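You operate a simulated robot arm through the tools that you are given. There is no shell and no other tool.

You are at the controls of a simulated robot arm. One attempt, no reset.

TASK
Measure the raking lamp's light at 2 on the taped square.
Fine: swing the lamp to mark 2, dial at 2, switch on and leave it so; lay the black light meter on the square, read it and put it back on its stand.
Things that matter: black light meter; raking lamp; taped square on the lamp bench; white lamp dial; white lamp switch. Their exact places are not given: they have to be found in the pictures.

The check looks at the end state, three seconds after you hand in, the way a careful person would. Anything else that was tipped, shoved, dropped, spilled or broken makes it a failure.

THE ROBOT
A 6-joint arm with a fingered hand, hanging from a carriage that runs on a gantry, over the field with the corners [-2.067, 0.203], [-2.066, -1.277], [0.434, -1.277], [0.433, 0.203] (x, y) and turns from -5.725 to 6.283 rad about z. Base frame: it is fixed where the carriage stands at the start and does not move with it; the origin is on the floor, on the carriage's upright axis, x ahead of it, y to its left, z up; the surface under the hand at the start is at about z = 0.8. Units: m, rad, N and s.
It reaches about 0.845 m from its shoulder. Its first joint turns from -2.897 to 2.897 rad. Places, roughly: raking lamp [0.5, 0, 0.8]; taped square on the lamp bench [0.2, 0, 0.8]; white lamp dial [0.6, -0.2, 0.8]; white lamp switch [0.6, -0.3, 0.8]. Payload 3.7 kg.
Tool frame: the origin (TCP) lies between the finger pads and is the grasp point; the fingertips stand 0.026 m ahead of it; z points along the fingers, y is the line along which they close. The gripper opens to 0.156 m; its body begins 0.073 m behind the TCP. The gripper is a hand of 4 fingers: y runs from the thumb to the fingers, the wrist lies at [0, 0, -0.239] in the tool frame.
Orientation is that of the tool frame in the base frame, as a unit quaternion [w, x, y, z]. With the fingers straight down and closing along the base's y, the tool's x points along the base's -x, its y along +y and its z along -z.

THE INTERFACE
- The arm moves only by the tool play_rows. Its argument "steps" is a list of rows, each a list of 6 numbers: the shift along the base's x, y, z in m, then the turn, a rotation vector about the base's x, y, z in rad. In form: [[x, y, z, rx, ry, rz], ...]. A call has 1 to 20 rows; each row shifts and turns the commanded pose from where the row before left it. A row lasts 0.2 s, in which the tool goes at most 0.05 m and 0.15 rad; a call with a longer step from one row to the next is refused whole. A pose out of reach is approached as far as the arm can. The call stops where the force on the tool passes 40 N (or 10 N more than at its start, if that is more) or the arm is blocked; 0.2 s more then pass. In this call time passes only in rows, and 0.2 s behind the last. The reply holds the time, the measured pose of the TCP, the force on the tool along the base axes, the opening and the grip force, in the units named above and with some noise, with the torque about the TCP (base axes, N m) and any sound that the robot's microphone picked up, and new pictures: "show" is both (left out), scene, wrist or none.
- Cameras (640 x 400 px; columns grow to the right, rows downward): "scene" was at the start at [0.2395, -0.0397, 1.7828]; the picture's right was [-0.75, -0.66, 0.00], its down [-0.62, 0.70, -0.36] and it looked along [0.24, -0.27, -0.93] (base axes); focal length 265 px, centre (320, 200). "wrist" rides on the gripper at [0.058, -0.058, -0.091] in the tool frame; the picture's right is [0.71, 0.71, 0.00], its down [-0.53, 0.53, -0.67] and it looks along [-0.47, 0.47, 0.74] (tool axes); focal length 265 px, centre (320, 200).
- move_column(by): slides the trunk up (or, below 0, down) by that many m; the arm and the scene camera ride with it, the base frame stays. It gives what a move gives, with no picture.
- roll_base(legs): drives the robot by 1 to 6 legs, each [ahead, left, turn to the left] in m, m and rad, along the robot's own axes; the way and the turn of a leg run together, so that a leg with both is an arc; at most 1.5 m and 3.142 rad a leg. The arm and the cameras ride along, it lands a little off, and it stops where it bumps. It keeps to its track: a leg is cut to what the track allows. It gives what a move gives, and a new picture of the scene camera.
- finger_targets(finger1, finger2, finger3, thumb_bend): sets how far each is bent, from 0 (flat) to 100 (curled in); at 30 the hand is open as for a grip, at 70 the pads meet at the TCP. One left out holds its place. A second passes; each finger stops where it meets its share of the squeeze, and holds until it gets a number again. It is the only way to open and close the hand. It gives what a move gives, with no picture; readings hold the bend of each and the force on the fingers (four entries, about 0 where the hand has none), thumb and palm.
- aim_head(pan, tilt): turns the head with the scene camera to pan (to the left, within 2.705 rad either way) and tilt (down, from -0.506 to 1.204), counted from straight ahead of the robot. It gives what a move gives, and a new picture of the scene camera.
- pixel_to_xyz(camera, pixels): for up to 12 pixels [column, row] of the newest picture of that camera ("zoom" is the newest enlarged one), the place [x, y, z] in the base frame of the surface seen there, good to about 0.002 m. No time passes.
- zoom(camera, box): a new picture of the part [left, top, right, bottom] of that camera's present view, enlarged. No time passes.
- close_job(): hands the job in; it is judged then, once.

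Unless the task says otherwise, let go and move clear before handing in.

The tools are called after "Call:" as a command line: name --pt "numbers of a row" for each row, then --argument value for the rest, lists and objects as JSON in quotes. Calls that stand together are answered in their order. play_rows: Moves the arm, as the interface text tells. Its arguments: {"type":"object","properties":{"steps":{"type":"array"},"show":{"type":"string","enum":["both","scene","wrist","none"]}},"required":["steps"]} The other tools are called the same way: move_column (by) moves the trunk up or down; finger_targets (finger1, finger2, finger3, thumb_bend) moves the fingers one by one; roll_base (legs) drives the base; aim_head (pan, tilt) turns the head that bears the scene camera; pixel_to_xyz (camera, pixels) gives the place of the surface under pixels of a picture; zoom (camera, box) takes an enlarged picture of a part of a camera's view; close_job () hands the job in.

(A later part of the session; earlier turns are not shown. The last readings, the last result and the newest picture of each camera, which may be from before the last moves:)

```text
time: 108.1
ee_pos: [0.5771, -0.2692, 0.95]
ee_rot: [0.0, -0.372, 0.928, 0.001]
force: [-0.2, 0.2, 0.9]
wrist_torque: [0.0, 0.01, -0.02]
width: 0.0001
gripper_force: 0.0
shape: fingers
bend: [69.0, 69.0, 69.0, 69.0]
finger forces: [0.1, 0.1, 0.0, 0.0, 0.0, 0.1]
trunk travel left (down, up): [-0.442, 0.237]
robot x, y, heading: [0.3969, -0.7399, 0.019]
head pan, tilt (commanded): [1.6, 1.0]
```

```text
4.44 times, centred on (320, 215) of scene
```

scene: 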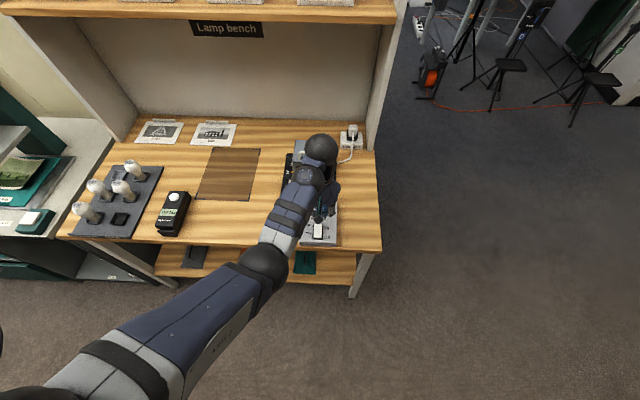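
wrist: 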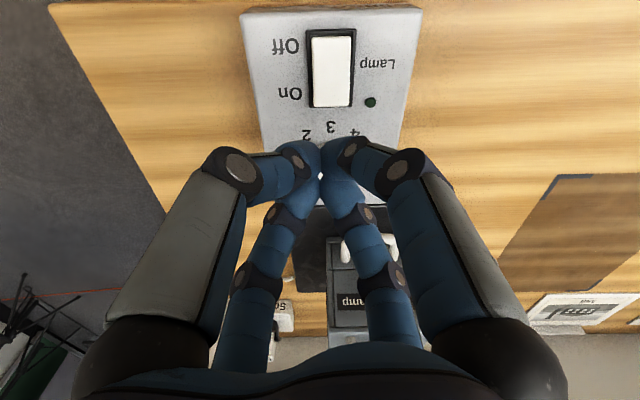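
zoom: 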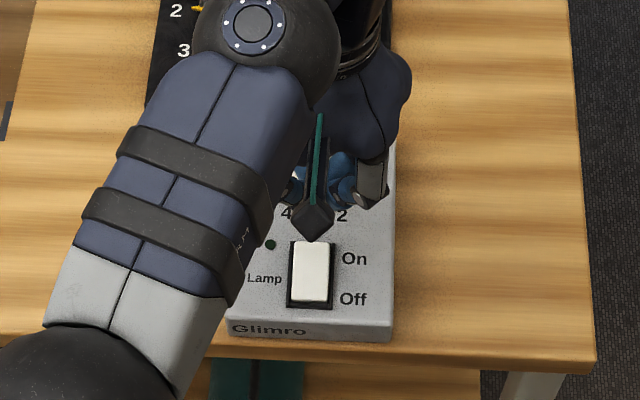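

The rocker spans x 0.555–0.581 and y -0.272…-0.311, and its On end stands at z=0.8505. I'll centre over the On end and lower to just above it.

Call:
play_rows --pt "-0.0085 -0.004 0 0 0 0" --pt "0 0 0 0 0 0" --show "none"

Call:
move_column --by -0.062

Call:
play_rows --pt "0 0 0 0 0 0" --show "both"

Call:
zoom --camera "scene" --box '[280, 170, 360, 260]'

```text
time: 108.7
ee_pos: [0.5687, -0.2737, 0.948]
ee_rot: [0.0, -0.372, 0.928, 0.001]
force: [-0.5, 0.1, 0.0]
wrist_torque: [0.0, 0.01, -0.02]
width: 0.0
gripper_force: 0.1
shape: fingers
bend: [69.0, 69.0, 69.0, 69.0]
finger forces: [0.0, 0.0, 0.1, 0.0, 0.0, 0.1]
trunk travel left (down, up): [-0.442, 0.237]
robot x, y, heading: [0.3988, -0.7357, 0.021]
head pan, tilt (commanded): [1.6, 1.0]
```

```text
time: 109.7
ee_pos: [0.5691, -0.275, 0.8874]
ee_rot: [-0.001, -0.372, 0.928, 0.001]
force: [0.6, 0.3, 1.1]
wrist_torque: [-0.01, 0.03, 0.01]
width: 0.0002
gripper_force: 0.1
shape: fingers
bend: [69.0, 69.0, 69.0, 69.0]
finger forces: [0.0, 0.0, 0.1, 0.0, 0.0, 0.0]
trunk travel left (down, up): [-0.38, 0.299]
robot x, y, heading: [0.3976, -0.7362, 0.022]
head pan, tilt (commanded): [1.6, 1.0]
```

```text
time: 110.1
ee_pos: [0.5686, -0.2744, 0.8876]
ee_rot: [-0.001, -0.371, 0.929, 0.0]
force: [-0.5, 0.1, -0.2]
wrist_torque: [0.0, -0.01, -0.01]
width: 0.0002
gripper_force: 0.1
shape: fingers
bend: [69.0, 69.0, 69.0, 69.0]
finger forces: [0.0, 0.1, 0.0, 0.0, 0.0, 0.1]
trunk travel left (down, up): [-0.38, 0.299]
robot x, y, heading: [0.3954, -0.7359, 0.02]
head pan, tilt (commanded): [1.6, 1.0]
```

scene: 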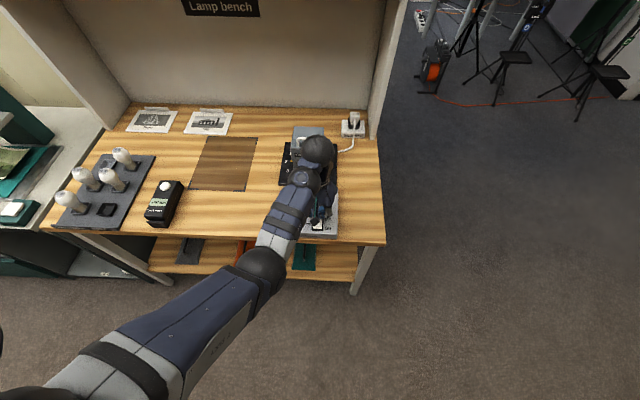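
wrist: 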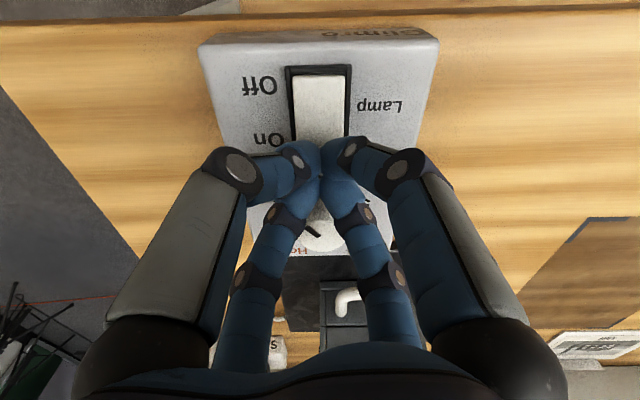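

```text
4.44 times, centred on (320, 215) of scene
```

zoom: 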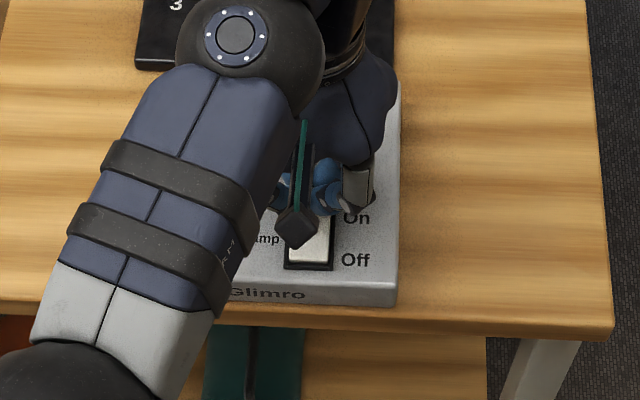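

The fingertips are right over the On end and clear of the knob. I'll press down in 3 mm steps with the force guard on.

Call:
play_rows --pt "0 0 -0.003 0 0 0" --pt "0 0 -0.003 0 0 0" --pt "0 0 -0.003 0 0 0" --pt "0 0 -0.003 0 0 0" --pt "0 0 -0.002 0 0 0" --show "wrist"

```text
time: 111.3
ee_pos: [0.5689, -0.2738, 0.8738]
ee_rot: [0.0, -0.372, 0.928, 0.001]
force: [-1.4, -0.3, 5.6]
wrist_torque: [-0.08, 0.03, -0.05]
width: 0.0
gripper_force: 5.0
shape: fingers
bend: [69.0, 69.0, 69.0, 70.0]
finger forces: [5.3, 0.0, 0.0, 0.1, 4.5, 0.0]
trunk travel left (down, up): [-0.38, 0.299]
robot x, y, heading: [0.4003, -0.735, 0.025]
head pan, tilt (commanded): [1.6, 1.0]
```

wrist: 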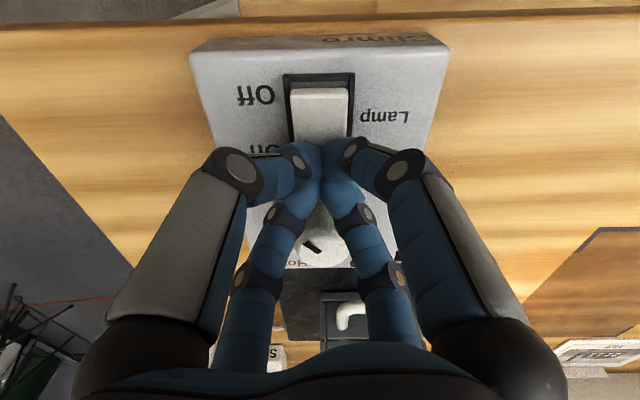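

The rocker's Off end now looks raised at (320,92), so it seems to have flipped. I'll rise and check the switch, indicator and lamp.

Call:
play_rows --pt "0 0 0.004 0 0 0" --pt "0 0 0.006 0 0 0" --pt "0 0 0.004 0 0 0" --show "none"

Call:
move_column --by 0.12

Call:
play_rows --pt "0 0 0 0 0 0" --show "both"

Call:
zoom --camera "scene" --box '[180, 130, 380, 260]'

Call:
zoom --camera "wrist" --box '[200, 0, 480, 175]'

```text
time: 112.1
ee_pos: [0.5691, -0.2749, 0.8882]
ee_rot: [-0.001, -0.372, 0.928, 0.001]
force: [-0.9, 0.2, 0.6]
wrist_torque: [0.02, 0.02, 0.01]
width: 0.0001
gripper_force: 0.0
shape: fingers
bend: [69.0, 69.0, 69.0, 70.0]
finger forces: [0.0, 0.0, 0.1, 0.1, 0.0, 0.0]
trunk travel left (down, up): [-0.38, 0.299]
robot x, y, heading: [0.3995, -0.7351, 0.018]
head pan, tilt (commanded): [1.6, 1.0]
```

```text
time: 113.6
ee_pos: [0.5691, -0.2745, 1.0068]
ee_rot: [-0.001, -0.372, 0.928, 0.002]
force: [0.6, -0.9, -0.4]
wrist_torque: [-0.01, 0.01, 0.02]
width: 0.0001
gripper_force: 0.0
shape: fingers
bend: [69.0, 69.0, 69.0, 70.0]
finger forces: [0.0, 0.0, 0.1, 0.0, 0.0, 0.1]
trunk travel left (down, up): [-0.5, 0.179]
robot x, y, heading: [0.3962, -0.7322, 0.021]
head pan, tilt (commanded): [1.6, 1.0]
```

```text
time: 114.0
ee_pos: [0.5692, -0.274, 1.0062]
ee_rot: [0.0, -0.372, 0.928, 0.001]
force: [-0.7, -0.1, 1.2]
wrist_torque: [0.01, 0.01, 0.0]
width: 0.0003
gripper_force: 0.0
shape: fingers
bend: [69.0, 69.0, 69.0, 70.0]
finger forces: [0.1, 0.1, 0.1, 0.1, 0.1, 0.1]
trunk travel left (down, up): [-0.5, 0.179]
robot x, y, heading: [0.3959, -0.737, 0.021]
head pan, tilt (commanded): [1.6, 1.0]
```

scene: 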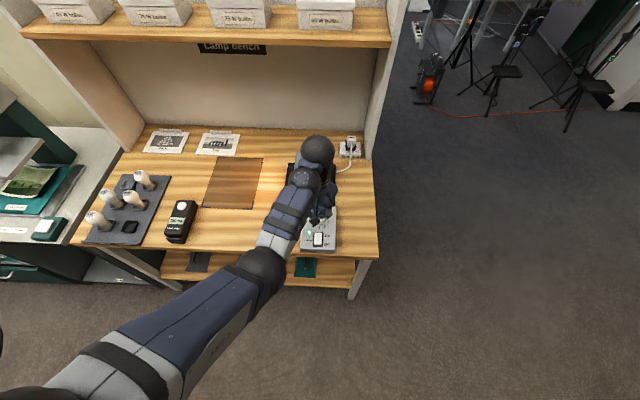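
wrist: 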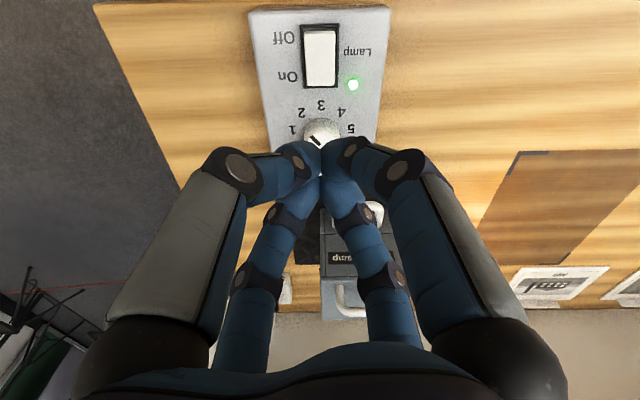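

```text
3.08 times, centred on (280, 195) of scene
```

zoom: 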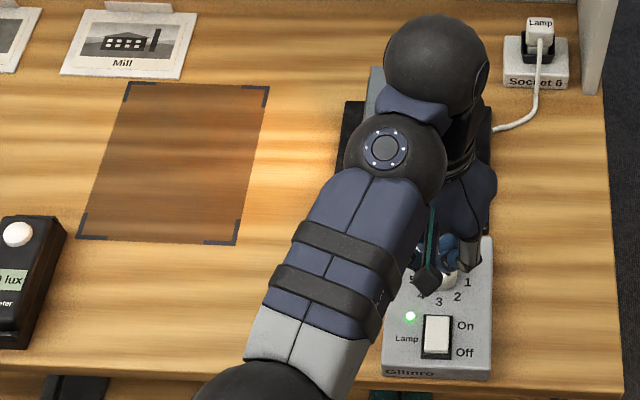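

```text
2.29 times, centred on (340, 88) of wrist
```

zoom: 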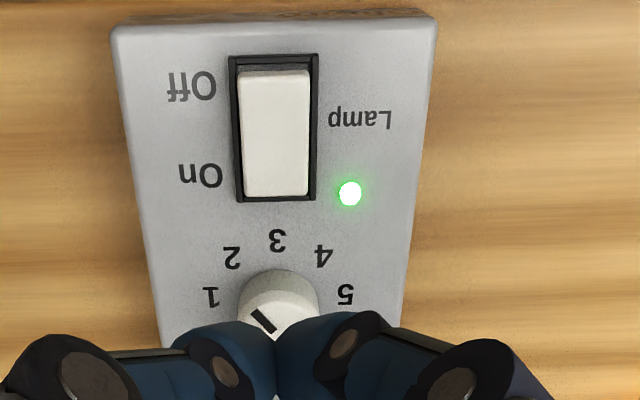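

The switch is on: the green LED is lit and the square area is lit by the lamp. Next is the meter. I'll turn the hand to yaw 0 so fingers 1 and 3 close across the meter's width (x), open those, lay the others flat, and drive west to it.

Call:
finger_targets --finger1 40 --finger2 0 --finger3 40 --thumb_bend 0

Call:
play_rows --pt "0 0 0 0 0 -0.096" --pt "0 0 0 0 0 -0.096" --pt "0 0 0 0 0 -0.096" --pt "0 0 0 0 0 -0.096" --pt "0 0 0 0 0 -0.096" --pt "0 0 0 0 0 -0.096" --pt "0 0 0 0 0 -0.096" --pt "0 0 0 0 0 -0.09" --pt "0 0 0 0 0 0" --show "none"

Call:
roll_base --legs '[[-0.484, 0.046, 0.0]]'

Call:
play_rows --pt "0 0 0 0 0 0" --show "both"

```text
time: 115.0
ee_pos: [0.5683, -0.2733, 1.0071]
ee_rot: [0.0, -0.371, 0.929, 0.001]
force: [-0.5, -0.6, 0.1]
wrist_torque: [0.0, 0.01, -0.05]
width: 0.1213
gripper_force: 0.1
shape: fingers
bend: [40.0, 1.0, 40.0, 0.0]
finger forces: [0.0, 0.0, 0.1, 0.0, 0.0, 0.0]
trunk travel left (down, up): [-0.5, 0.179]
robot x, y, heading: [0.3965, -0.7347, 0.022]
head pan, tilt (commanded): [1.6, 1.0]
```

```text
time: 117.0
ee_pos: [0.5692, -0.2747, 1.009]
ee_rot: [0.001, 0.001, 1.0, 0.002]
force: [-0.2, -0.2, 0.0]
wrist_torque: [-0.02, 0.01, 0.01]
width: 0.1213
gripper_force: 0.1
shape: fingers
bend: [40.0, 1.0, 40.0, 0.0]
finger forces: [0.0, 0.0, 0.0, 0.0, 0.1, 0.0]
trunk travel left (down, up): [-0.5, 0.179]
robot x, y, heading: [0.3978, -0.7365, 0.018]
head pan, tilt (commanded): [1.6, 1.0]
```

```text
time: 119.9
ee_pos: [0.0788, -0.2416, 1.0079]
ee_rot: [0.0, -0.006, 1.0, 0.0]
force: [0.2, 0.3, 0.3]
wrist_torque: [0.0, 0.0, 0.02]
width: 0.1214
gripper_force: 0.0
shape: fingers
bend: [40.0, 1.0, 40.0, 0.0]
finger forces: [0.1, 0.0, 0.0, 0.0, 0.0, 0.1]
trunk travel left (down, up): [-0.5, 0.179]
robot x, y, heading: [-0.0903, -0.7015, 0.033]
head pan, tilt (commanded): [1.6, 1.0]
```

scene: 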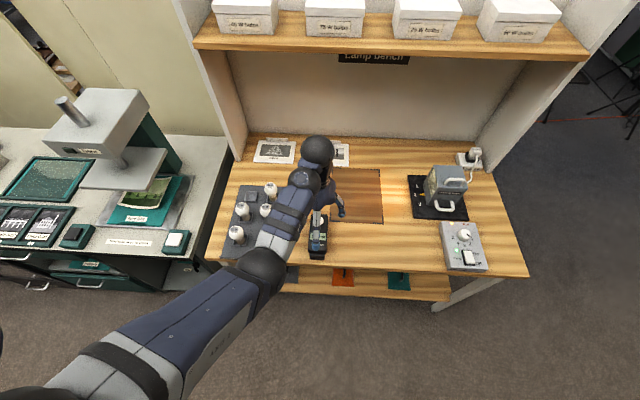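

```text
time: 120.3
ee_pos: [0.079, -0.2406, 1.0065]
ee_rot: [0.0, -0.007, 1.0, 0.002]
force: [-0.3, -0.4, 0.6]
wrist_torque: [0.01, -0.01, 0.0]
width: 0.1211
gripper_force: 0.1
shape: fingers
bend: [40.0, 1.0, 40.0, 0.0]
finger forces: [0.0, 0.0, 0.0, 0.1, 0.1, 0.0]
trunk travel left (down, up): [-0.5, 0.179]
robot x, y, heading: [-0.0914, -0.7053, 0.029]
head pan, tilt (commanded): [1.6, 1.0]
```

scene: 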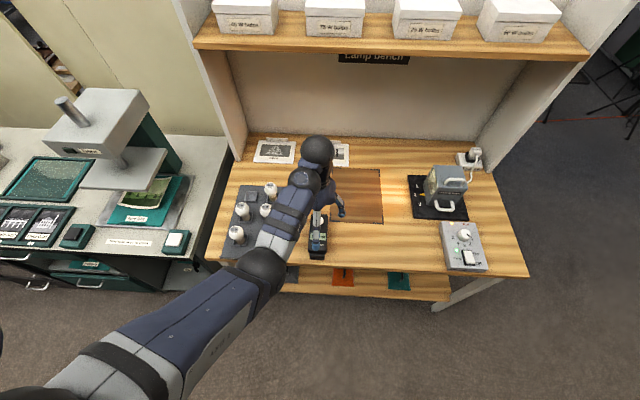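
wrist: 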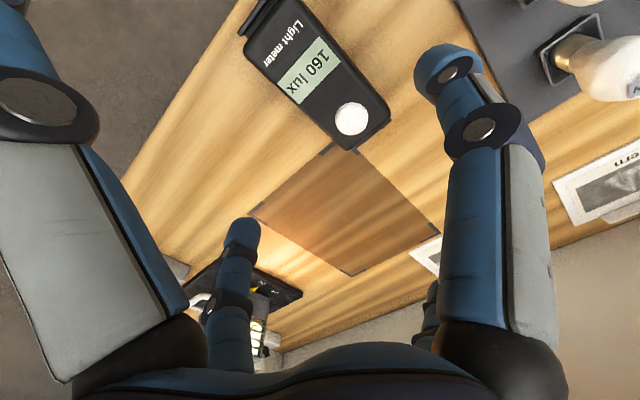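

The meter is now in the wrist view at (315,75), reading 160 lux on its stand. I'll zoom in to measure the meter and stand, and see the flat fingers' heights.

Call:
zoom --camera "scene" --box '[280, 195, 360, 275]'

Call:
zoom --camera "wrist" --box '[220, 0, 420, 160]'

Call:
pixel_to_xyz --camera "wrist" --pixels '[[246, 45], [290, 3], [345, 145], [387, 108], [350, 118], [308, 68], [262, 20], [330, 95], [272, 35], [240, 32], [273, 3], [352, 147]]'

```text
5.00 times, centred on (320, 235) of scene
```

zoom: 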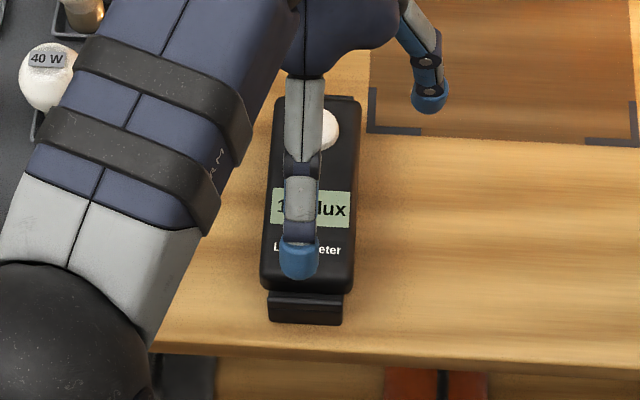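

```text
2.50 times, centred on (320, 80) of wrist
```

zoom: 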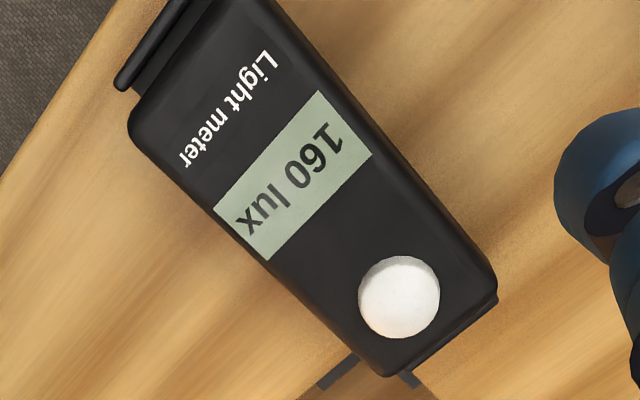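

```text
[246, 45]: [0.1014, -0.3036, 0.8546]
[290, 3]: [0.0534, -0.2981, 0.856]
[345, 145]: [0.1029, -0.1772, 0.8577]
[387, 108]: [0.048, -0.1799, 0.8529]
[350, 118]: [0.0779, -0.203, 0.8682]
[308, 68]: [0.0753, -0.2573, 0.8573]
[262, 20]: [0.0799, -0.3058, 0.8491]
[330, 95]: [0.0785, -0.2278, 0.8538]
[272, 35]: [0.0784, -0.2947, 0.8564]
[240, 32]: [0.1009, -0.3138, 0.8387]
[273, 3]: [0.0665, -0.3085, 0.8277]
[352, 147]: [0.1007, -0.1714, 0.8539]
```

The meter's top spans x≈0.050–0.102, y≈-0.303…-0.178, z≈0.856, with its centre at about (0.0765,-0.240). I'll check how low the flat fingers hang.

Call:
pixel_to_xyz --camera "scene" --pixels '[[316, 247], [316, 240], [342, 214], [340, 207], [316, 225], [319, 258], [319, 262], [308, 250], [332, 250]]'

```text
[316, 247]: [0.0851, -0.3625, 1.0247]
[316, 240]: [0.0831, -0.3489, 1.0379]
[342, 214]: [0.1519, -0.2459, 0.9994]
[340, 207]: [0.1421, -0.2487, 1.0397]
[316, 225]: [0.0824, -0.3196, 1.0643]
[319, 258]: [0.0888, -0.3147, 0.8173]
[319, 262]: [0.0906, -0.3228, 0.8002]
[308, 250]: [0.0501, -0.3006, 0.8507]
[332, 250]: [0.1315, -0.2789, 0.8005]
```

The flat fingers hang no lower than the TCP and stay clear of everything. I'll centre over the meter and lower by the column to grip height.

Call:
play_rows --pt "-0.0025 0.0005 0 0 0 0" --pt "0 0 0 0 0 0" --show "none"

Call:
move_column --by -0.1

Call:
play_rows --pt "0 0 0 0 0 0" --show "both"

Call:
zoom --camera "scene" --box '[270, 180, 370, 280]'

```text
time: 120.9
ee_pos: [0.0771, -0.2397, 1.0082]
ee_rot: [0.0, -0.006, 1.0, 0.001]
force: [-0.4, -0.5, -1.0]
wrist_torque: [0.0, 0.01, -0.03]
width: 0.1215
gripper_force: 0.1
shape: fingers
bend: [40.0, 1.0, 40.0, 0.0]
finger forces: [0.0, 0.0, 0.0, 0.1, 0.1, 0.0]
trunk travel left (down, up): [-0.5, 0.179]
robot x, y, heading: [-0.0889, -0.7036, 0.029]
head pan, tilt (commanded): [1.6, 1.0]
```

```text
time: 122.2
ee_pos: [0.076, -0.2396, 0.9074]
ee_rot: [0.0, -0.005, 1.0, 0.001]
force: [0.7, 0.4, -0.6]
wrist_torque: [-0.02, -0.01, 0.0]
width: 0.1215
gripper_force: 0.1
shape: fingers
bend: [40.0, 1.0, 40.0, 0.0]
finger forces: [0.0, 0.0, 0.0, 0.0, 0.1, 0.1]
trunk travel left (down, up): [-0.4, 0.279]
robot x, y, heading: [-0.0891, -0.6996, 0.033]
head pan, tilt (commanded): [1.6, 1.0]
```

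```text
time: 122.7
ee_pos: [0.0761, -0.2395, 0.9072]
ee_rot: [0.0, -0.005, 1.0, 0.001]
force: [-0.1, 0.9, -0.1]
wrist_torque: [-0.01, -0.02, -0.02]
width: 0.1215
gripper_force: 0.0
shape: fingers
bend: [40.0, 1.0, 40.0, 0.0]
finger forces: [0.0, 0.1, 0.0, 0.0, 0.1, 0.0]
trunk travel left (down, up): [-0.4, 0.279]
robot x, y, heading: [-0.0867, -0.7039, 0.027]
head pan, tilt (commanded): [1.6, 1.0]
```

scene: 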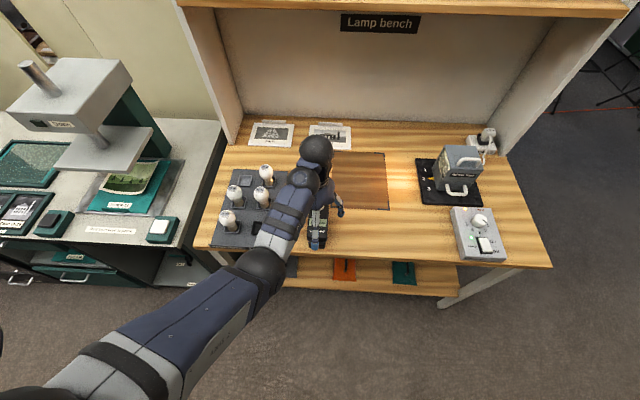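
wrist: 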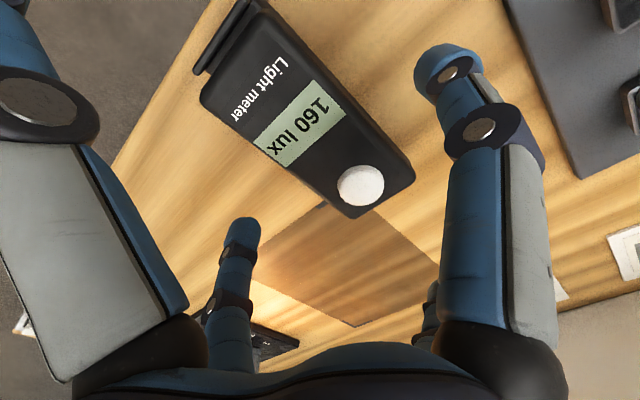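

```text
4.00 times, centred on (320, 230) of scene
```

zoom: 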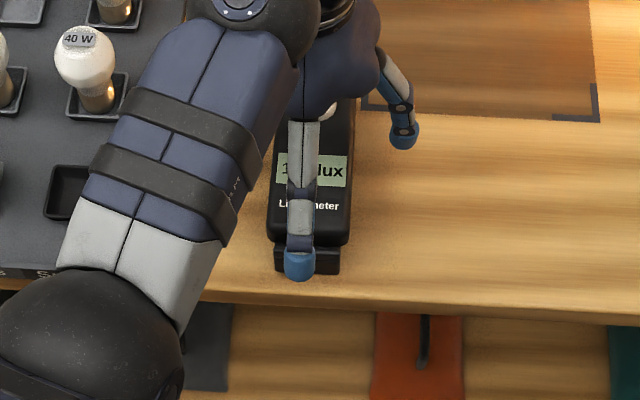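

I'll re-measure the meter's edges from here to centre the grip.

Call:
zoom --camera "wrist" --box '[190, 0, 430, 220]'

Call:
pixel_to_xyz --camera "wrist" --pixels '[[245, 145], [225, 122], [300, 200], [275, 172], [335, 65], [370, 110], [395, 145], [290, 20], [360, 187], [350, 215], [412, 178], [205, 98]]'

```text
1.82 times, centred on (310, 110) of wrist
```

zoom: 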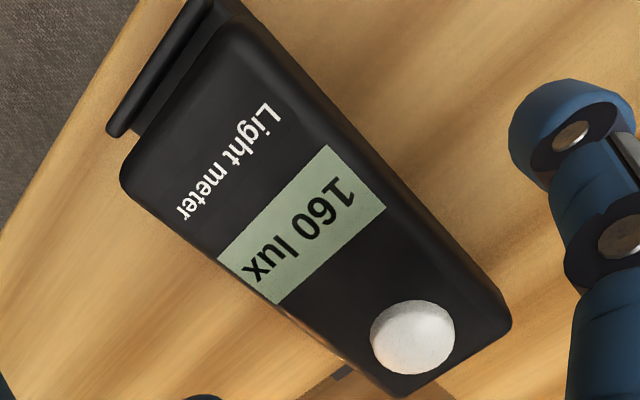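

```text
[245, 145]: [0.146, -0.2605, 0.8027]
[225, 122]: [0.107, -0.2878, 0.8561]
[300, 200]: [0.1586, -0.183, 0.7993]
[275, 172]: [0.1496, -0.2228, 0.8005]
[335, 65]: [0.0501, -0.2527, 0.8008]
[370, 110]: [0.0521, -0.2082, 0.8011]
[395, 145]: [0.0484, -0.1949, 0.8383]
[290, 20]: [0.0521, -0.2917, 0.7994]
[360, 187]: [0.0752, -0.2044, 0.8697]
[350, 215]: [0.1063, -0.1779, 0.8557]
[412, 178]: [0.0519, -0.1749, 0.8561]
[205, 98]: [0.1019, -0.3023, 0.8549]
```

The meter's centre is at (0.078,-0.239) and its width is 0.056 m. I'll shift 2 mm, lower to TCP≈0.862, and close fingers 1 and 3 in steps.

Call:
play_rows --pt "0.002 0.0005 0 0 0 0" --pt "0 0 0 0 0 0" --show "none"

Call:
move_column --by -0.045

Call:
finger_targets --finger1 51 --finger3 51

Call:
play_rows --pt "0 0 0 0 0 0" --show "both"

```text
time: 123.2
ee_pos: [0.0788, -0.2377, 0.9073]
ee_rot: [0.001, -0.006, 1.0, 0.001]
force: [0.2, 0.1, 0.2]
wrist_torque: [0.03, 0.03, -0.02]
width: 0.1214
gripper_force: 0.0
shape: fingers
bend: [40.0, 1.0, 40.0, 0.0]
finger forces: [0.0, 0.1, 0.1, 0.0, 0.1, 0.0]
trunk travel left (down, up): [-0.4, 0.279]
robot x, y, heading: [-0.0877, -0.6993, 0.03]
head pan, tilt (commanded): [1.6, 1.0]
```

```text
time: 124.1
ee_pos: [0.0786, -0.2377, 0.8624]
ee_rot: [0.001, -0.006, 1.0, 0.001]
force: [0.2, -0.1, 0.2]
wrist_torque: [0.0, 0.01, 0.01]
width: 0.1217
gripper_force: 0.1
shape: fingers
bend: [40.0, 1.0, 40.0, 0.0]
finger forces: [0.1, 0.1, 0.1, 0.0, 0.0, 0.0]
trunk travel left (down, up): [-0.355, 0.324]
robot x, y, heading: [-0.09, -0.6989, 0.035]
head pan, tilt (commanded): [1.6, 1.0]
```

```text
time: 125.1
ee_pos: [0.0784, -0.2381, 0.8632]
ee_rot: [0.0, -0.006, 1.0, 0.001]
force: [-0.3, 0.2, 0.1]
wrist_torque: [0.02, 0.01, 0.01]
width: 0.1127
gripper_force: 0.1
shape: fingers
bend: [51.0, 1.0, 51.0, 0.0]
finger forces: [0.1, 0.1, 0.0, 0.1, 0.1, 0.0]
trunk travel left (down, up): [-0.355, 0.324]
robot x, y, heading: [-0.0869, -0.7004, 0.029]
head pan, tilt (commanded): [1.6, 1.0]
```

```text
time: 125.5
ee_pos: [0.0791, -0.2371, 0.8631]
ee_rot: [0.0, -0.006, 1.0, 0.0]
force: [-0.9, -0.4, -0.1]
wrist_torque: [-0.02, 0.02, -0.02]
width: 0.113
gripper_force: 0.0
shape: fingers
bend: [51.0, 1.0, 51.0, 0.0]
finger forces: [0.0, 0.0, 0.1, 0.0, 0.0, 0.0]
trunk travel left (down, up): [-0.355, 0.324]
robot x, y, heading: [-0.0843, -0.7055, 0.031]
head pan, tilt (commanded): [1.6, 1.0]
```

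scene: 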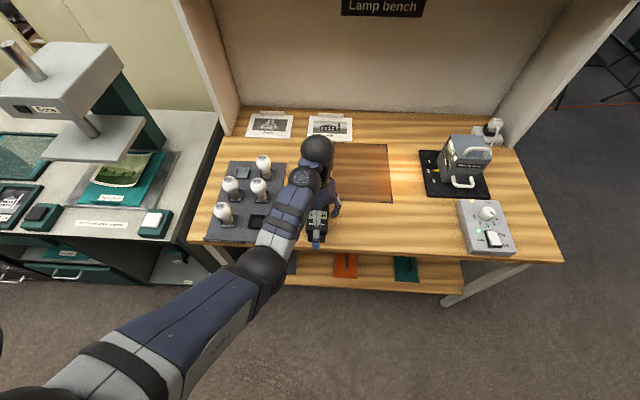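
wrist: 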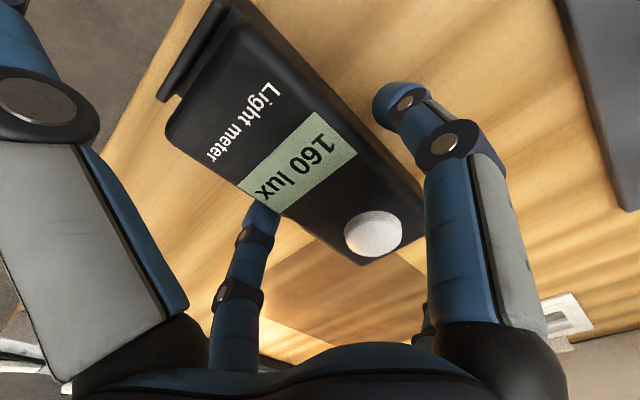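

Fingers 1 and 3 flank the meter at mid-length. I'll close them gently to contact.

Call:
finger_targets --finger1 57 --finger3 57

Call:
finger_targets --finger1 62 --finger3 62

Call:
play_rows --pt "0 0 0 0 0 0" --show "both"

```text
time: 126.5
ee_pos: [0.0792, -0.2386, 0.8619]
ee_rot: [0.0, -0.006, 1.0, 0.002]
force: [0.4, -0.7, -0.2]
wrist_torque: [-0.01, 0.0, -0.01]
width: 0.1106
gripper_force: 1.1
shape: fingers
bend: [54.0, 1.0, 55.0, 0.0]
finger forces: [1.4, 0.0, 1.3, 0.1, 0.0, 0.1]
trunk travel left (down, up): [-0.355, 0.324]
robot x, y, heading: [-0.0881, -0.7021, 0.031]
head pan, tilt (commanded): [1.6, 1.0]
```

```text
time: 127.5
ee_pos: [0.0782, -0.237, 0.8632]
ee_rot: [0.001, -0.006, 1.0, 0.001]
force: [-0.5, -1.2, 1.3]
wrist_torque: [0.0, 0.01, 0.04]
width: 0.1107
gripper_force: 6.4
shape: fingers
bend: [55.0, 1.0, 56.0, 0.0]
finger forces: [6.2, 0.0, 6.0, 0.0, 0.0, 0.0]
trunk travel left (down, up): [-0.355, 0.324]
robot x, y, heading: [-0.0851, -0.7009, 0.032]
head pan, tilt (commanded): [1.6, 1.0]
```

```text
time: 127.9
ee_pos: [0.0791, -0.2379, 0.8637]
ee_rot: [-0.001, -0.006, 1.0, 0.001]
force: [0.4, -0.1, -0.2]
wrist_torque: [0.0, 0.01, -0.02]
width: 0.1101
gripper_force: 6.1
shape: fingers
bend: [55.0, 1.0, 56.0, 0.0]
finger forces: [6.3, 0.1, 6.1, 0.0, 0.1, 0.0]
trunk travel left (down, up): [-0.355, 0.324]
robot x, y, heading: [-0.0867, -0.7033, 0.032]
head pan, tilt (commanded): [1.6, 1.0]
```

scene: 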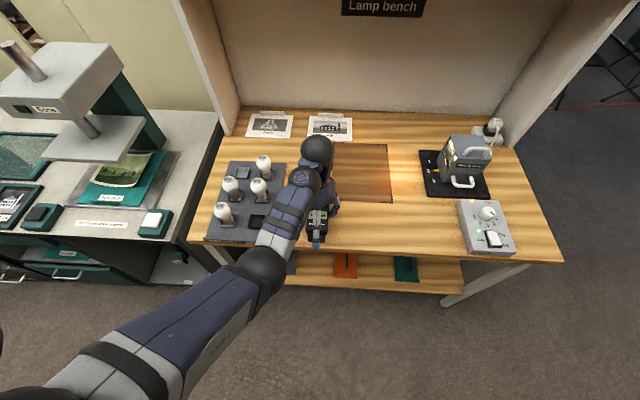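
wrist: 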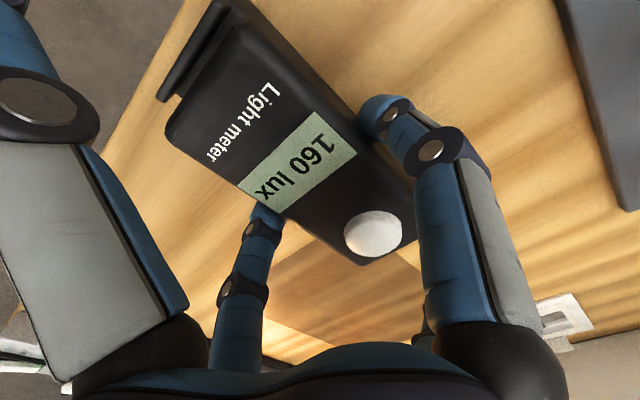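

The meter is gripped evenly at 6 N. I'll squeeze a bit more and lift 3 cm to test.

Call:
finger_targets --finger1 67 --finger3 67

Call:
move_column --by 0.03

Call:
play_rows --pt "0 0 0 0 0 0" --show "both"

Call:
zoom --camera "scene" --box '[270, 170, 370, 270]'

```text
time: 128.9
ee_pos: [0.0784, -0.2385, 0.8617]
ee_rot: [0.0, -0.006, 1.0, 0.001]
force: [-0.6, 0.7, 0.8]
wrist_torque: [0.01, -0.02, -0.03]
width: 0.1105
gripper_force: 8.5
shape: fingers
bend: [55.0, 1.0, 56.0, 0.0]
finger forces: [8.1, 0.1, 8.3, 0.1, 0.1, 0.0]
trunk travel left (down, up): [-0.355, 0.324]
robot x, y, heading: [-0.0869, -0.705, 0.031]
head pan, tilt (commanded): [1.6, 1.0]
```

```text
time: 129.7
ee_pos: [0.0781, -0.2384, 0.8923]
ee_rot: [0.0, -0.007, 1.0, 0.001]
force: [-0.3, 0.2, -2.2]
wrist_torque: [0.0, -0.02, 0.0]
width: 0.1102
gripper_force: 8.4
shape: fingers
bend: [55.0, 1.0, 56.0, 0.0]
finger forces: [8.0, 0.0, 8.0, 0.0, 0.1, 0.1]
trunk travel left (down, up): [-0.385, 0.294]
robot x, y, heading: [-0.0879, -0.6994, 0.035]
head pan, tilt (commanded): [1.6, 1.0]
```

```text
time: 130.1
ee_pos: [0.0781, -0.2383, 0.8917]
ee_rot: [0.0, -0.006, 1.0, 0.001]
force: [-0.4, 0.1, -1.0]
wrist_torque: [0.01, -0.01, -0.01]
width: 0.1103
gripper_force: 7.6
shape: fingers
bend: [55.0, 1.0, 56.0, 0.0]
finger forces: [8.1, 0.0, 8.1, 0.1, 0.0, 0.1]
trunk travel left (down, up): [-0.385, 0.294]
robot x, y, heading: [-0.0898, -0.7034, 0.029]
head pan, tilt (commanded): [1.6, 1.0]
```

scene: 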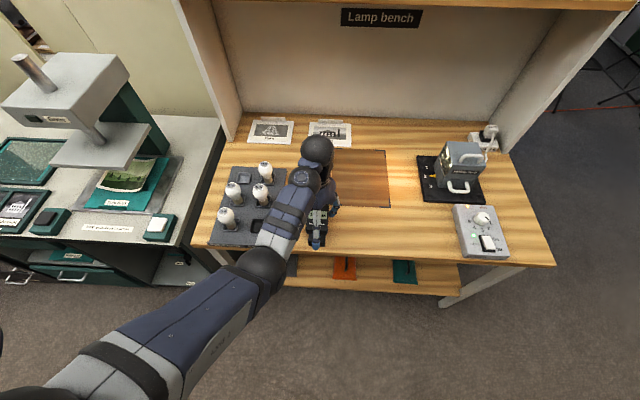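
wrist: 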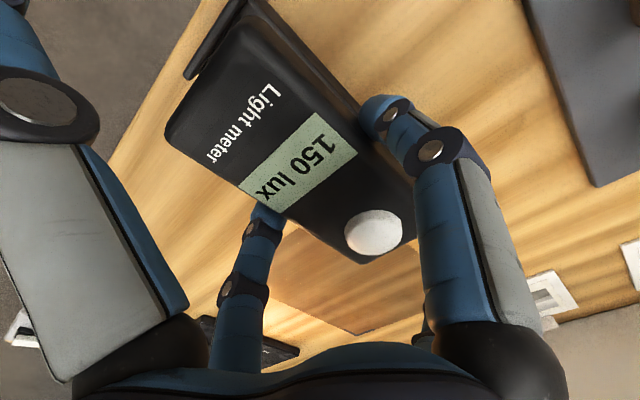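

```text
4.00 times, centred on (320, 220) of scene
```

zoom: 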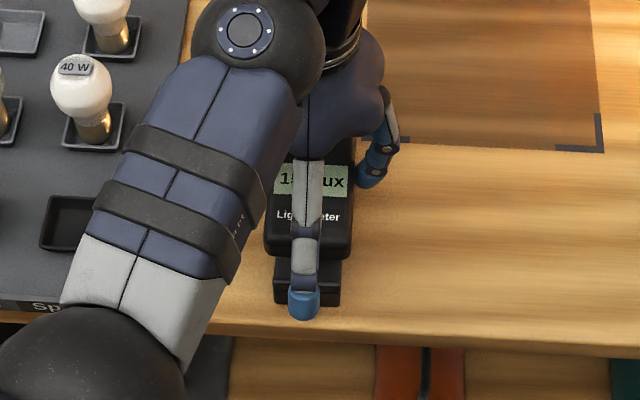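

The meter is up off its stand, level, and reads 150 lux. I'll lift a bit more and drive so that it hangs over the middle of the taped square, about (0.207,-0.045).

Call:
move_column --by 0.04

Call:
roll_base --legs '[[0.135, 0.189, 0.0]]'

Call:
play_rows --pt "0 0 0 0 0 0" --show "both"

Call:
zoom --camera "scene" --box '[240, 120, 440, 260]'

```text
time: 130.9
ee_pos: [0.0784, -0.2385, 0.9324]
ee_rot: [0.001, -0.006, 1.0, 0.001]
force: [0.3, -0.3, -1.7]
wrist_torque: [0.0, 0.01, 0.0]
width: 0.11
gripper_force: 8.1
shape: fingers
bend: [55.0, 1.0, 56.0, 0.0]
finger forces: [8.1, 0.0, 8.2, 0.1, 0.1, 0.0]
trunk travel left (down, up): [-0.425, 0.254]
robot x, y, heading: [-0.089, -0.7043, 0.035]
head pan, tilt (commanded): [1.6, 1.0]
```

```text
time: 132.7
ee_pos: [0.2071, -0.044, 0.9329]
ee_rot: [0.001, -0.005, 1.0, 0.001]
force: [0.0, -0.1, -1.4]
wrist_torque: [0.01, 0.0, 0.0]
width: 0.1097
gripper_force: 7.4
shape: fingers
bend: [55.0, 1.0, 56.0, 0.0]
finger forces: [8.1, 0.1, 8.1, 0.1, 0.0, 0.0]
trunk travel left (down, up): [-0.425, 0.254]
robot x, y, heading: [0.0388, -0.5079, 0.03]
head pan, tilt (commanded): [1.6, 1.0]
```

scene: 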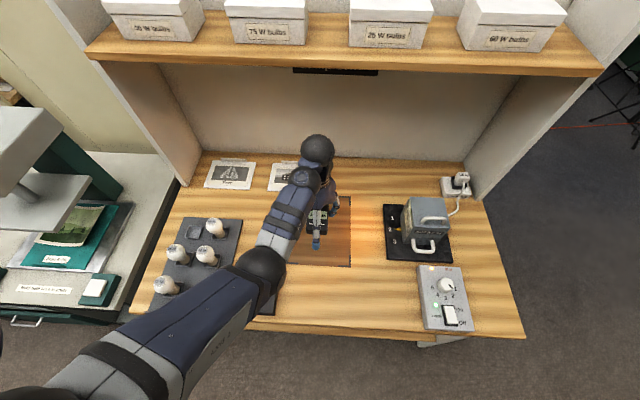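

```text
time: 133.1
ee_pos: [0.2071, -0.0446, 0.9315]
ee_rot: [0.0, -0.005, 1.0, 0.0]
force: [0.4, 0.0, -2.2]
wrist_torque: [0.0, 0.0, -0.03]
width: 0.1099
gripper_force: 8.1
shape: fingers
bend: [55.0, 1.0, 56.0, 0.0]
finger forces: [8.1, 0.0, 8.2, 0.0, 0.0, 0.0]
trunk travel left (down, up): [-0.425, 0.254]
robot x, y, heading: [0.0388, -0.5079, 0.03]
head pan, tilt (commanded): [1.6, 1.0]
```

scene: 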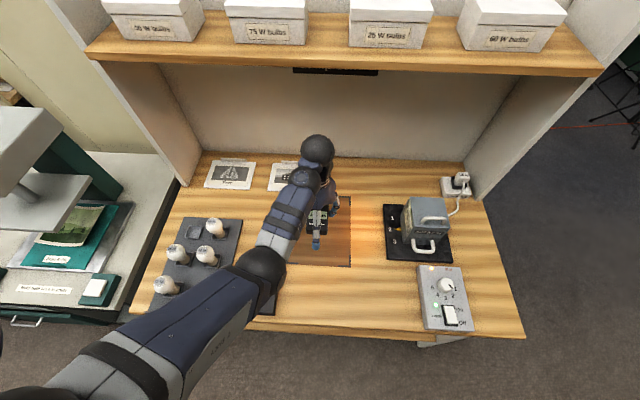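
wrist: 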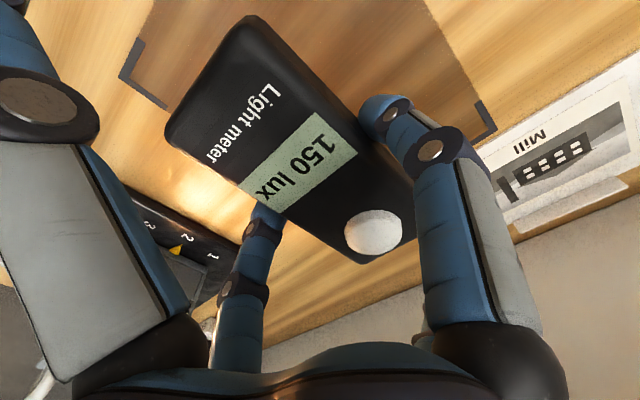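

```text
2.86 times, centred on (340, 190) of scene
```

zoom: 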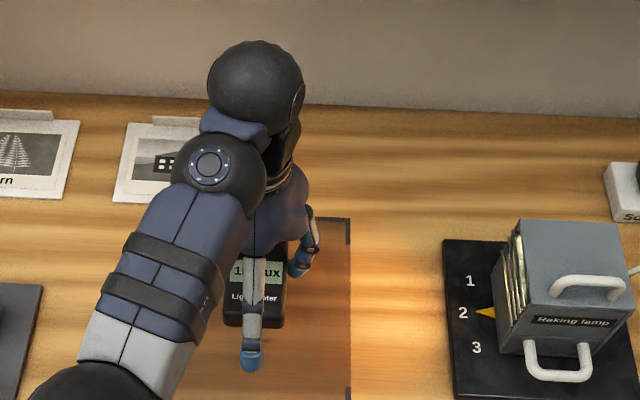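

The meter hangs over the square (TCP at (0.207,-0.045)). I'll lower by the column to a few cm above, then in small guarded steps to contact.

Call:
move_column --by -0.075

Call:
play_rows --pt "0 0 -0.003 0 0 0" --pt "0 0 -0.003 0 0 0" --pt "0 0 -0.003 0 0 0" --show "none"

```text
time: 134.2
ee_pos: [0.2078, -0.0445, 0.8577]
ee_rot: [0.0, -0.005, 1.0, 0.001]
force: [0.7, -0.2, -1.0]
wrist_torque: [-0.01, 0.01, 0.0]
width: 0.1096
gripper_force: 7.9
shape: fingers
bend: [55.0, 1.0, 56.0, 0.0]
finger forces: [8.1, 0.0, 8.0, 0.0, 0.0, 0.0]
trunk travel left (down, up): [-0.35, 0.329]
robot x, y, heading: [0.0348, -0.5091, 0.031]
head pan, tilt (commanded): [1.6, 1.0]
```

```text
time: 135.0
ee_pos: [0.208, -0.0449, 0.8489]
ee_rot: [0.001, -0.006, 1.0, 0.001]
force: [-0.6, 0.0, -0.9]
wrist_torque: [0.0, 0.01, -0.04]
width: 0.1101
gripper_force: 7.9
shape: fingers
bend: [55.0, 1.0, 56.0, 0.0]
finger forces: [8.2, 0.0, 8.0, 0.1, 0.0, 0.0]
trunk travel left (down, up): [-0.35, 0.329]
robot x, y, heading: [0.0433, -0.5072, 0.029]
head pan, tilt (commanded): [1.6, 1.0]
```

No contact yet at TCP 0.849. I'll continue down in 2 mm steps.

Call:
play_rows --pt "0 0 -0.002 0 0 0" --pt "0 0 -0.002 0 0 0" --pt "0 0 -0.002 0 0 0" --show "wrist"

```text
time: 135.8
ee_pos: [0.2079, -0.0448, 0.8432]
ee_rot: [0.0, -0.005, 1.0, 0.0]
force: [1.1, -0.6, -1.1]
wrist_torque: [-0.02, 0.01, -0.03]
width: 0.11
gripper_force: 7.9
shape: fingers
bend: [55.0, 1.0, 56.0, 0.0]
finger forces: [8.1, 0.0, 8.2, 0.1, 0.0, 0.1]
trunk travel left (down, up): [-0.35, 0.329]
robot x, y, heading: [0.0394, -0.5105, 0.028]
head pan, tilt (commanded): [1.6, 1.0]
```

wrist: 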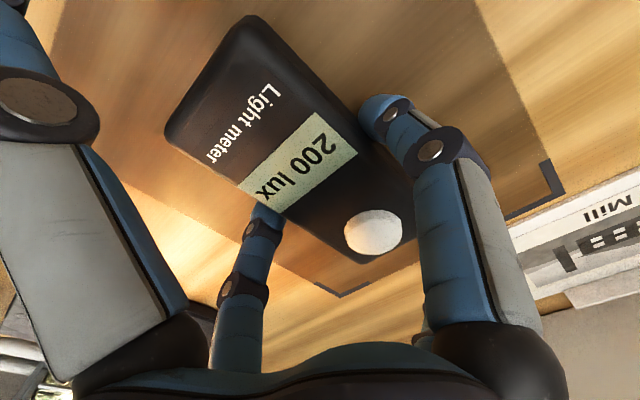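

The display shows 200 lux already. I'll keep lowering gently to contact.

Call:
play_rows --pt "0 0 -0.002 0 0 0" --pt "0 0 -0.002 0 0 0" --show "none"

Call:
pixel_to_xyz --camera "wrist" --pixels '[[250, 120], [300, 160], [330, 200], [240, 60]]'

Call:
play_rows --pt "0 0 -0.0015 0 0 0" --pt "0 0 -0.0015 0 0 0" --show "none"

```text
time: 136.4
ee_pos: [0.2079, -0.0457, 0.8385]
ee_rot: [0.0, -0.005, 1.0, 0.001]
force: [-0.3, -0.1, -2.0]
wrist_torque: [-0.03, 0.01, 0.01]
width: 0.11
gripper_force: 8.6
shape: fingers
bend: [55.0, 1.0, 56.0, 0.0]
finger forces: [8.2, 0.1, 8.0, 0.1, 0.1, 0.0]
trunk travel left (down, up): [-0.35, 0.329]
robot x, y, heading: [0.0406, -0.507, 0.029]
head pan, tilt (commanded): [1.6, 1.0]
```

```text
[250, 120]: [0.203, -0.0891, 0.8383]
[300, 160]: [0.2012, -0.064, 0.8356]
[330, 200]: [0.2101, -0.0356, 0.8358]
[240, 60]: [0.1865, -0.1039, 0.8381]
```

```text
time: 137.0
ee_pos: [0.2077, -0.0457, 0.8357]
ee_rot: [0.0, -0.005, 1.0, 0.001]
force: [0.0, 1.0, -1.5]
wrist_torque: [0.0, 0.01, -0.03]
width: 0.1102
gripper_force: 7.9
shape: fingers
bend: [55.0, 1.0, 56.0, 0.0]
finger forces: [8.1, 0.1, 8.2, 0.1, 0.1, 0.0]
trunk travel left (down, up): [-0.35, 0.329]
robot x, y, heading: [0.0397, -0.5099, 0.027]
head pan, tilt (commanded): [1.6, 1.0]
```

Still no contact at TCP 0.836 (meter top about 0.829). I'll continue in 1 mm steps.

Call:
play_rows --pt "0 0 -0.001 0 0 0" --pt "0 0 -0.001 0 0 0" --show "none"

Call:
play_rows --pt "0 0 -0.001 0 0 0" --pt "0 0 -0.001 0 0 0" --show "wrist"

Call:
zoom --camera "scene" --box '[280, 170, 370, 270]'

```text
time: 137.6
ee_pos: [0.2077, -0.0447, 0.8347]
ee_rot: [-0.001, -0.006, 1.0, 0.001]
force: [-1.1, -2.2, 5.5]
wrist_torque: [-0.01, 0.14, -0.04]
width: 0.1092
gripper_force: 11.1
shape: fingers
bend: [55.0, 1.0, 56.0, 0.0]
finger forces: [12.6, 0.0, 9.3, 0.0, 0.0, 0.1]
trunk travel left (down, up): [-0.35, 0.329]
robot x, y, heading: [0.0401, -0.5069, 0.029]
head pan, tilt (commanded): [1.6, 1.0]
```

```text
time: 138.2
ee_pos: [0.209, -0.0418, 0.8336]
ee_rot: [0.001, -0.005, 1.0, 0.003]
force: [-2.3, -5.0, 31.5]
wrist_torque: [-0.15, 0.8, 0.03]
width: 0.107
gripper_force: 23.2
shape: fingers
bend: [54.0, 1.0, 56.0, 0.0]
finger forces: [31.9, 0.1, 14.9, 0.1, 0.0, 0.1]
trunk travel left (down, up): [-0.35, 0.329]
robot x, y, heading: [0.0395, -0.5081, 0.033]
head pan, tilt (commanded): [1.6, 1.0]
```

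wrist: 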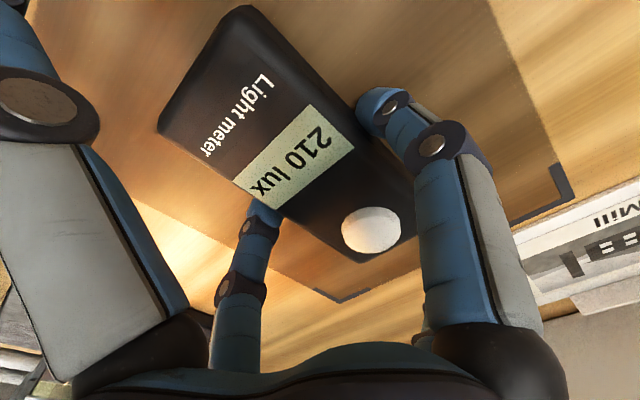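

```text
4.00 times, centred on (325, 220) of scene
```

zoom: 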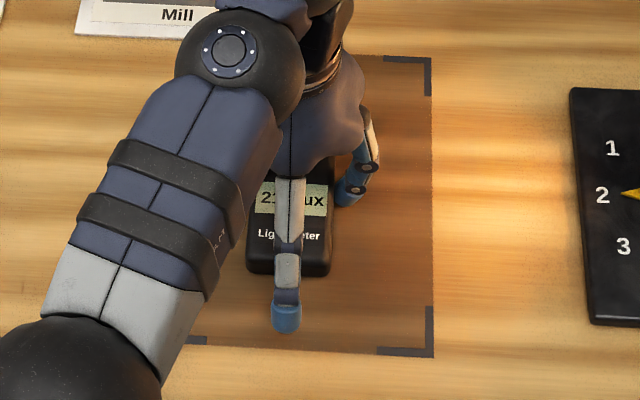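

The fingertips have reached the bench (31 N), so the meter's underside is within a couple of mm of it. I'll back up 2 mm to unload and then open fingers 1 and 3.

Call:
play_rows --pt "0 0 0.001 0 0 0" --pt "0 0 0.001 0 0 0" --show "none"

Call:
finger_targets --finger1 52 --finger3 52

Call:
play_rows --pt "0 0 0 0 0 0" --show "wrist"

```text
time: 138.8
ee_pos: [0.2088, -0.0409, 0.8341]
ee_rot: [0.001, -0.006, 1.0, 0.002]
force: [-0.9, -5.1, 32.8]
wrist_torque: [-0.13, 0.35, 0.01]
width: 0.1065
gripper_force: 24.5
shape: fingers
bend: [54.0, 1.0, 56.0, 0.0]
finger forces: [28.5, 0.1, 20.6, 0.0, 0.1, 0.1]
trunk travel left (down, up): [-0.35, 0.329]
robot x, y, heading: [0.0412, -0.51, 0.038]
head pan, tilt (commanded): [1.6, 1.0]
```

```text
time: 139.8
ee_pos: [0.2079, -0.0419, 0.8335]
ee_rot: [0.0, -0.005, 1.0, 0.001]
force: [-0.3, -3.5, 26.8]
wrist_torque: [-0.12, 0.2, 0.02]
width: 0.1072
gripper_force: 17.3
shape: fingers
bend: [53.0, 1.0, 54.0, 0.0]
finger forces: [19.3, 0.1, 14.9, 0.0, 0.0, 0.0]
trunk travel left (down, up): [-0.35, 0.329]
robot x, y, heading: [0.0412, -0.5046, 0.029]
head pan, tilt (commanded): [1.6, 1.0]
```

```text
time: 140.2
ee_pos: [0.2085, -0.0423, 0.8338]
ee_rot: [-0.001, -0.005, 1.0, 0.0]
force: [-0.4, -3.9, 27.6]
wrist_torque: [-0.11, 0.21, 0.0]
width: 0.1072
gripper_force: 17.1
shape: fingers
bend: [53.0, 1.0, 54.0, 0.0]
finger forces: [18.8, 0.0, 14.5, 0.1, 0.0, 0.0]
trunk travel left (down, up): [-0.35, 0.329]
robot x, y, heading: [0.044, -0.506, 0.026]
head pan, tilt (commanded): [1.6, 1.0]
```

wrist: 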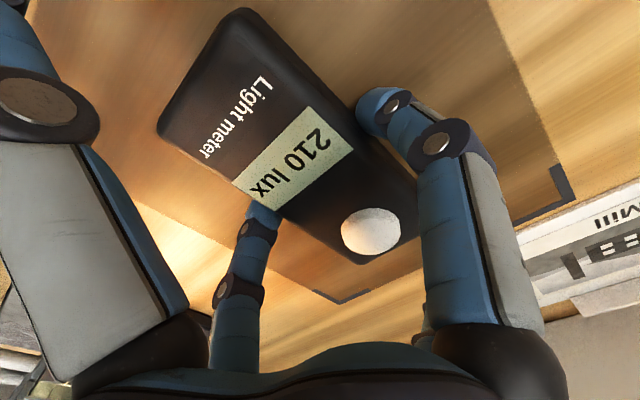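

The fingertips still press on the bench as they open. I'll raise a little more to unload them.

Call:
play_rows --pt "0 0 0.0015 0 0 0" --pt "0 0 0.0015 0 0 0" --pt "0 0 0.001 0 0 0" --show "wrist"

```text
time: 141.0
ee_pos: [0.2073, -0.0437, 0.837]
ee_rot: [0.0, -0.005, 1.0, 0.0]
force: [0.0, 0.4, 0.2]
wrist_torque: [0.01, 0.02, 0.0]
width: 0.1115
gripper_force: 0.1
shape: fingers
bend: [52.0, 1.0, 52.0, 0.0]
finger forces: [0.1, 0.1, 0.0, 0.0, 0.0, 0.0]
trunk travel left (down, up): [-0.35, 0.329]
robot x, y, heading: [0.0393, -0.5073, 0.029]
head pan, tilt (commanded): [1.6, 1.0]
```

wrist: 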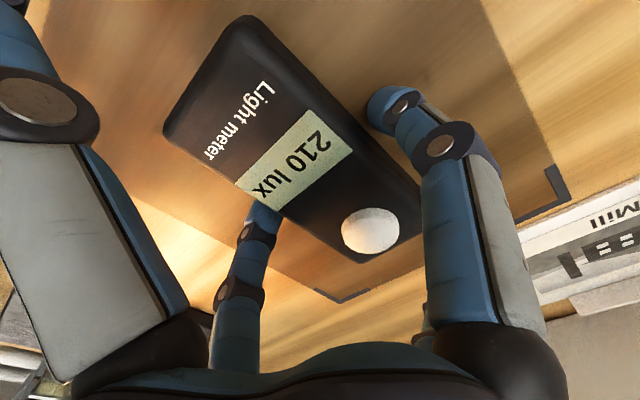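

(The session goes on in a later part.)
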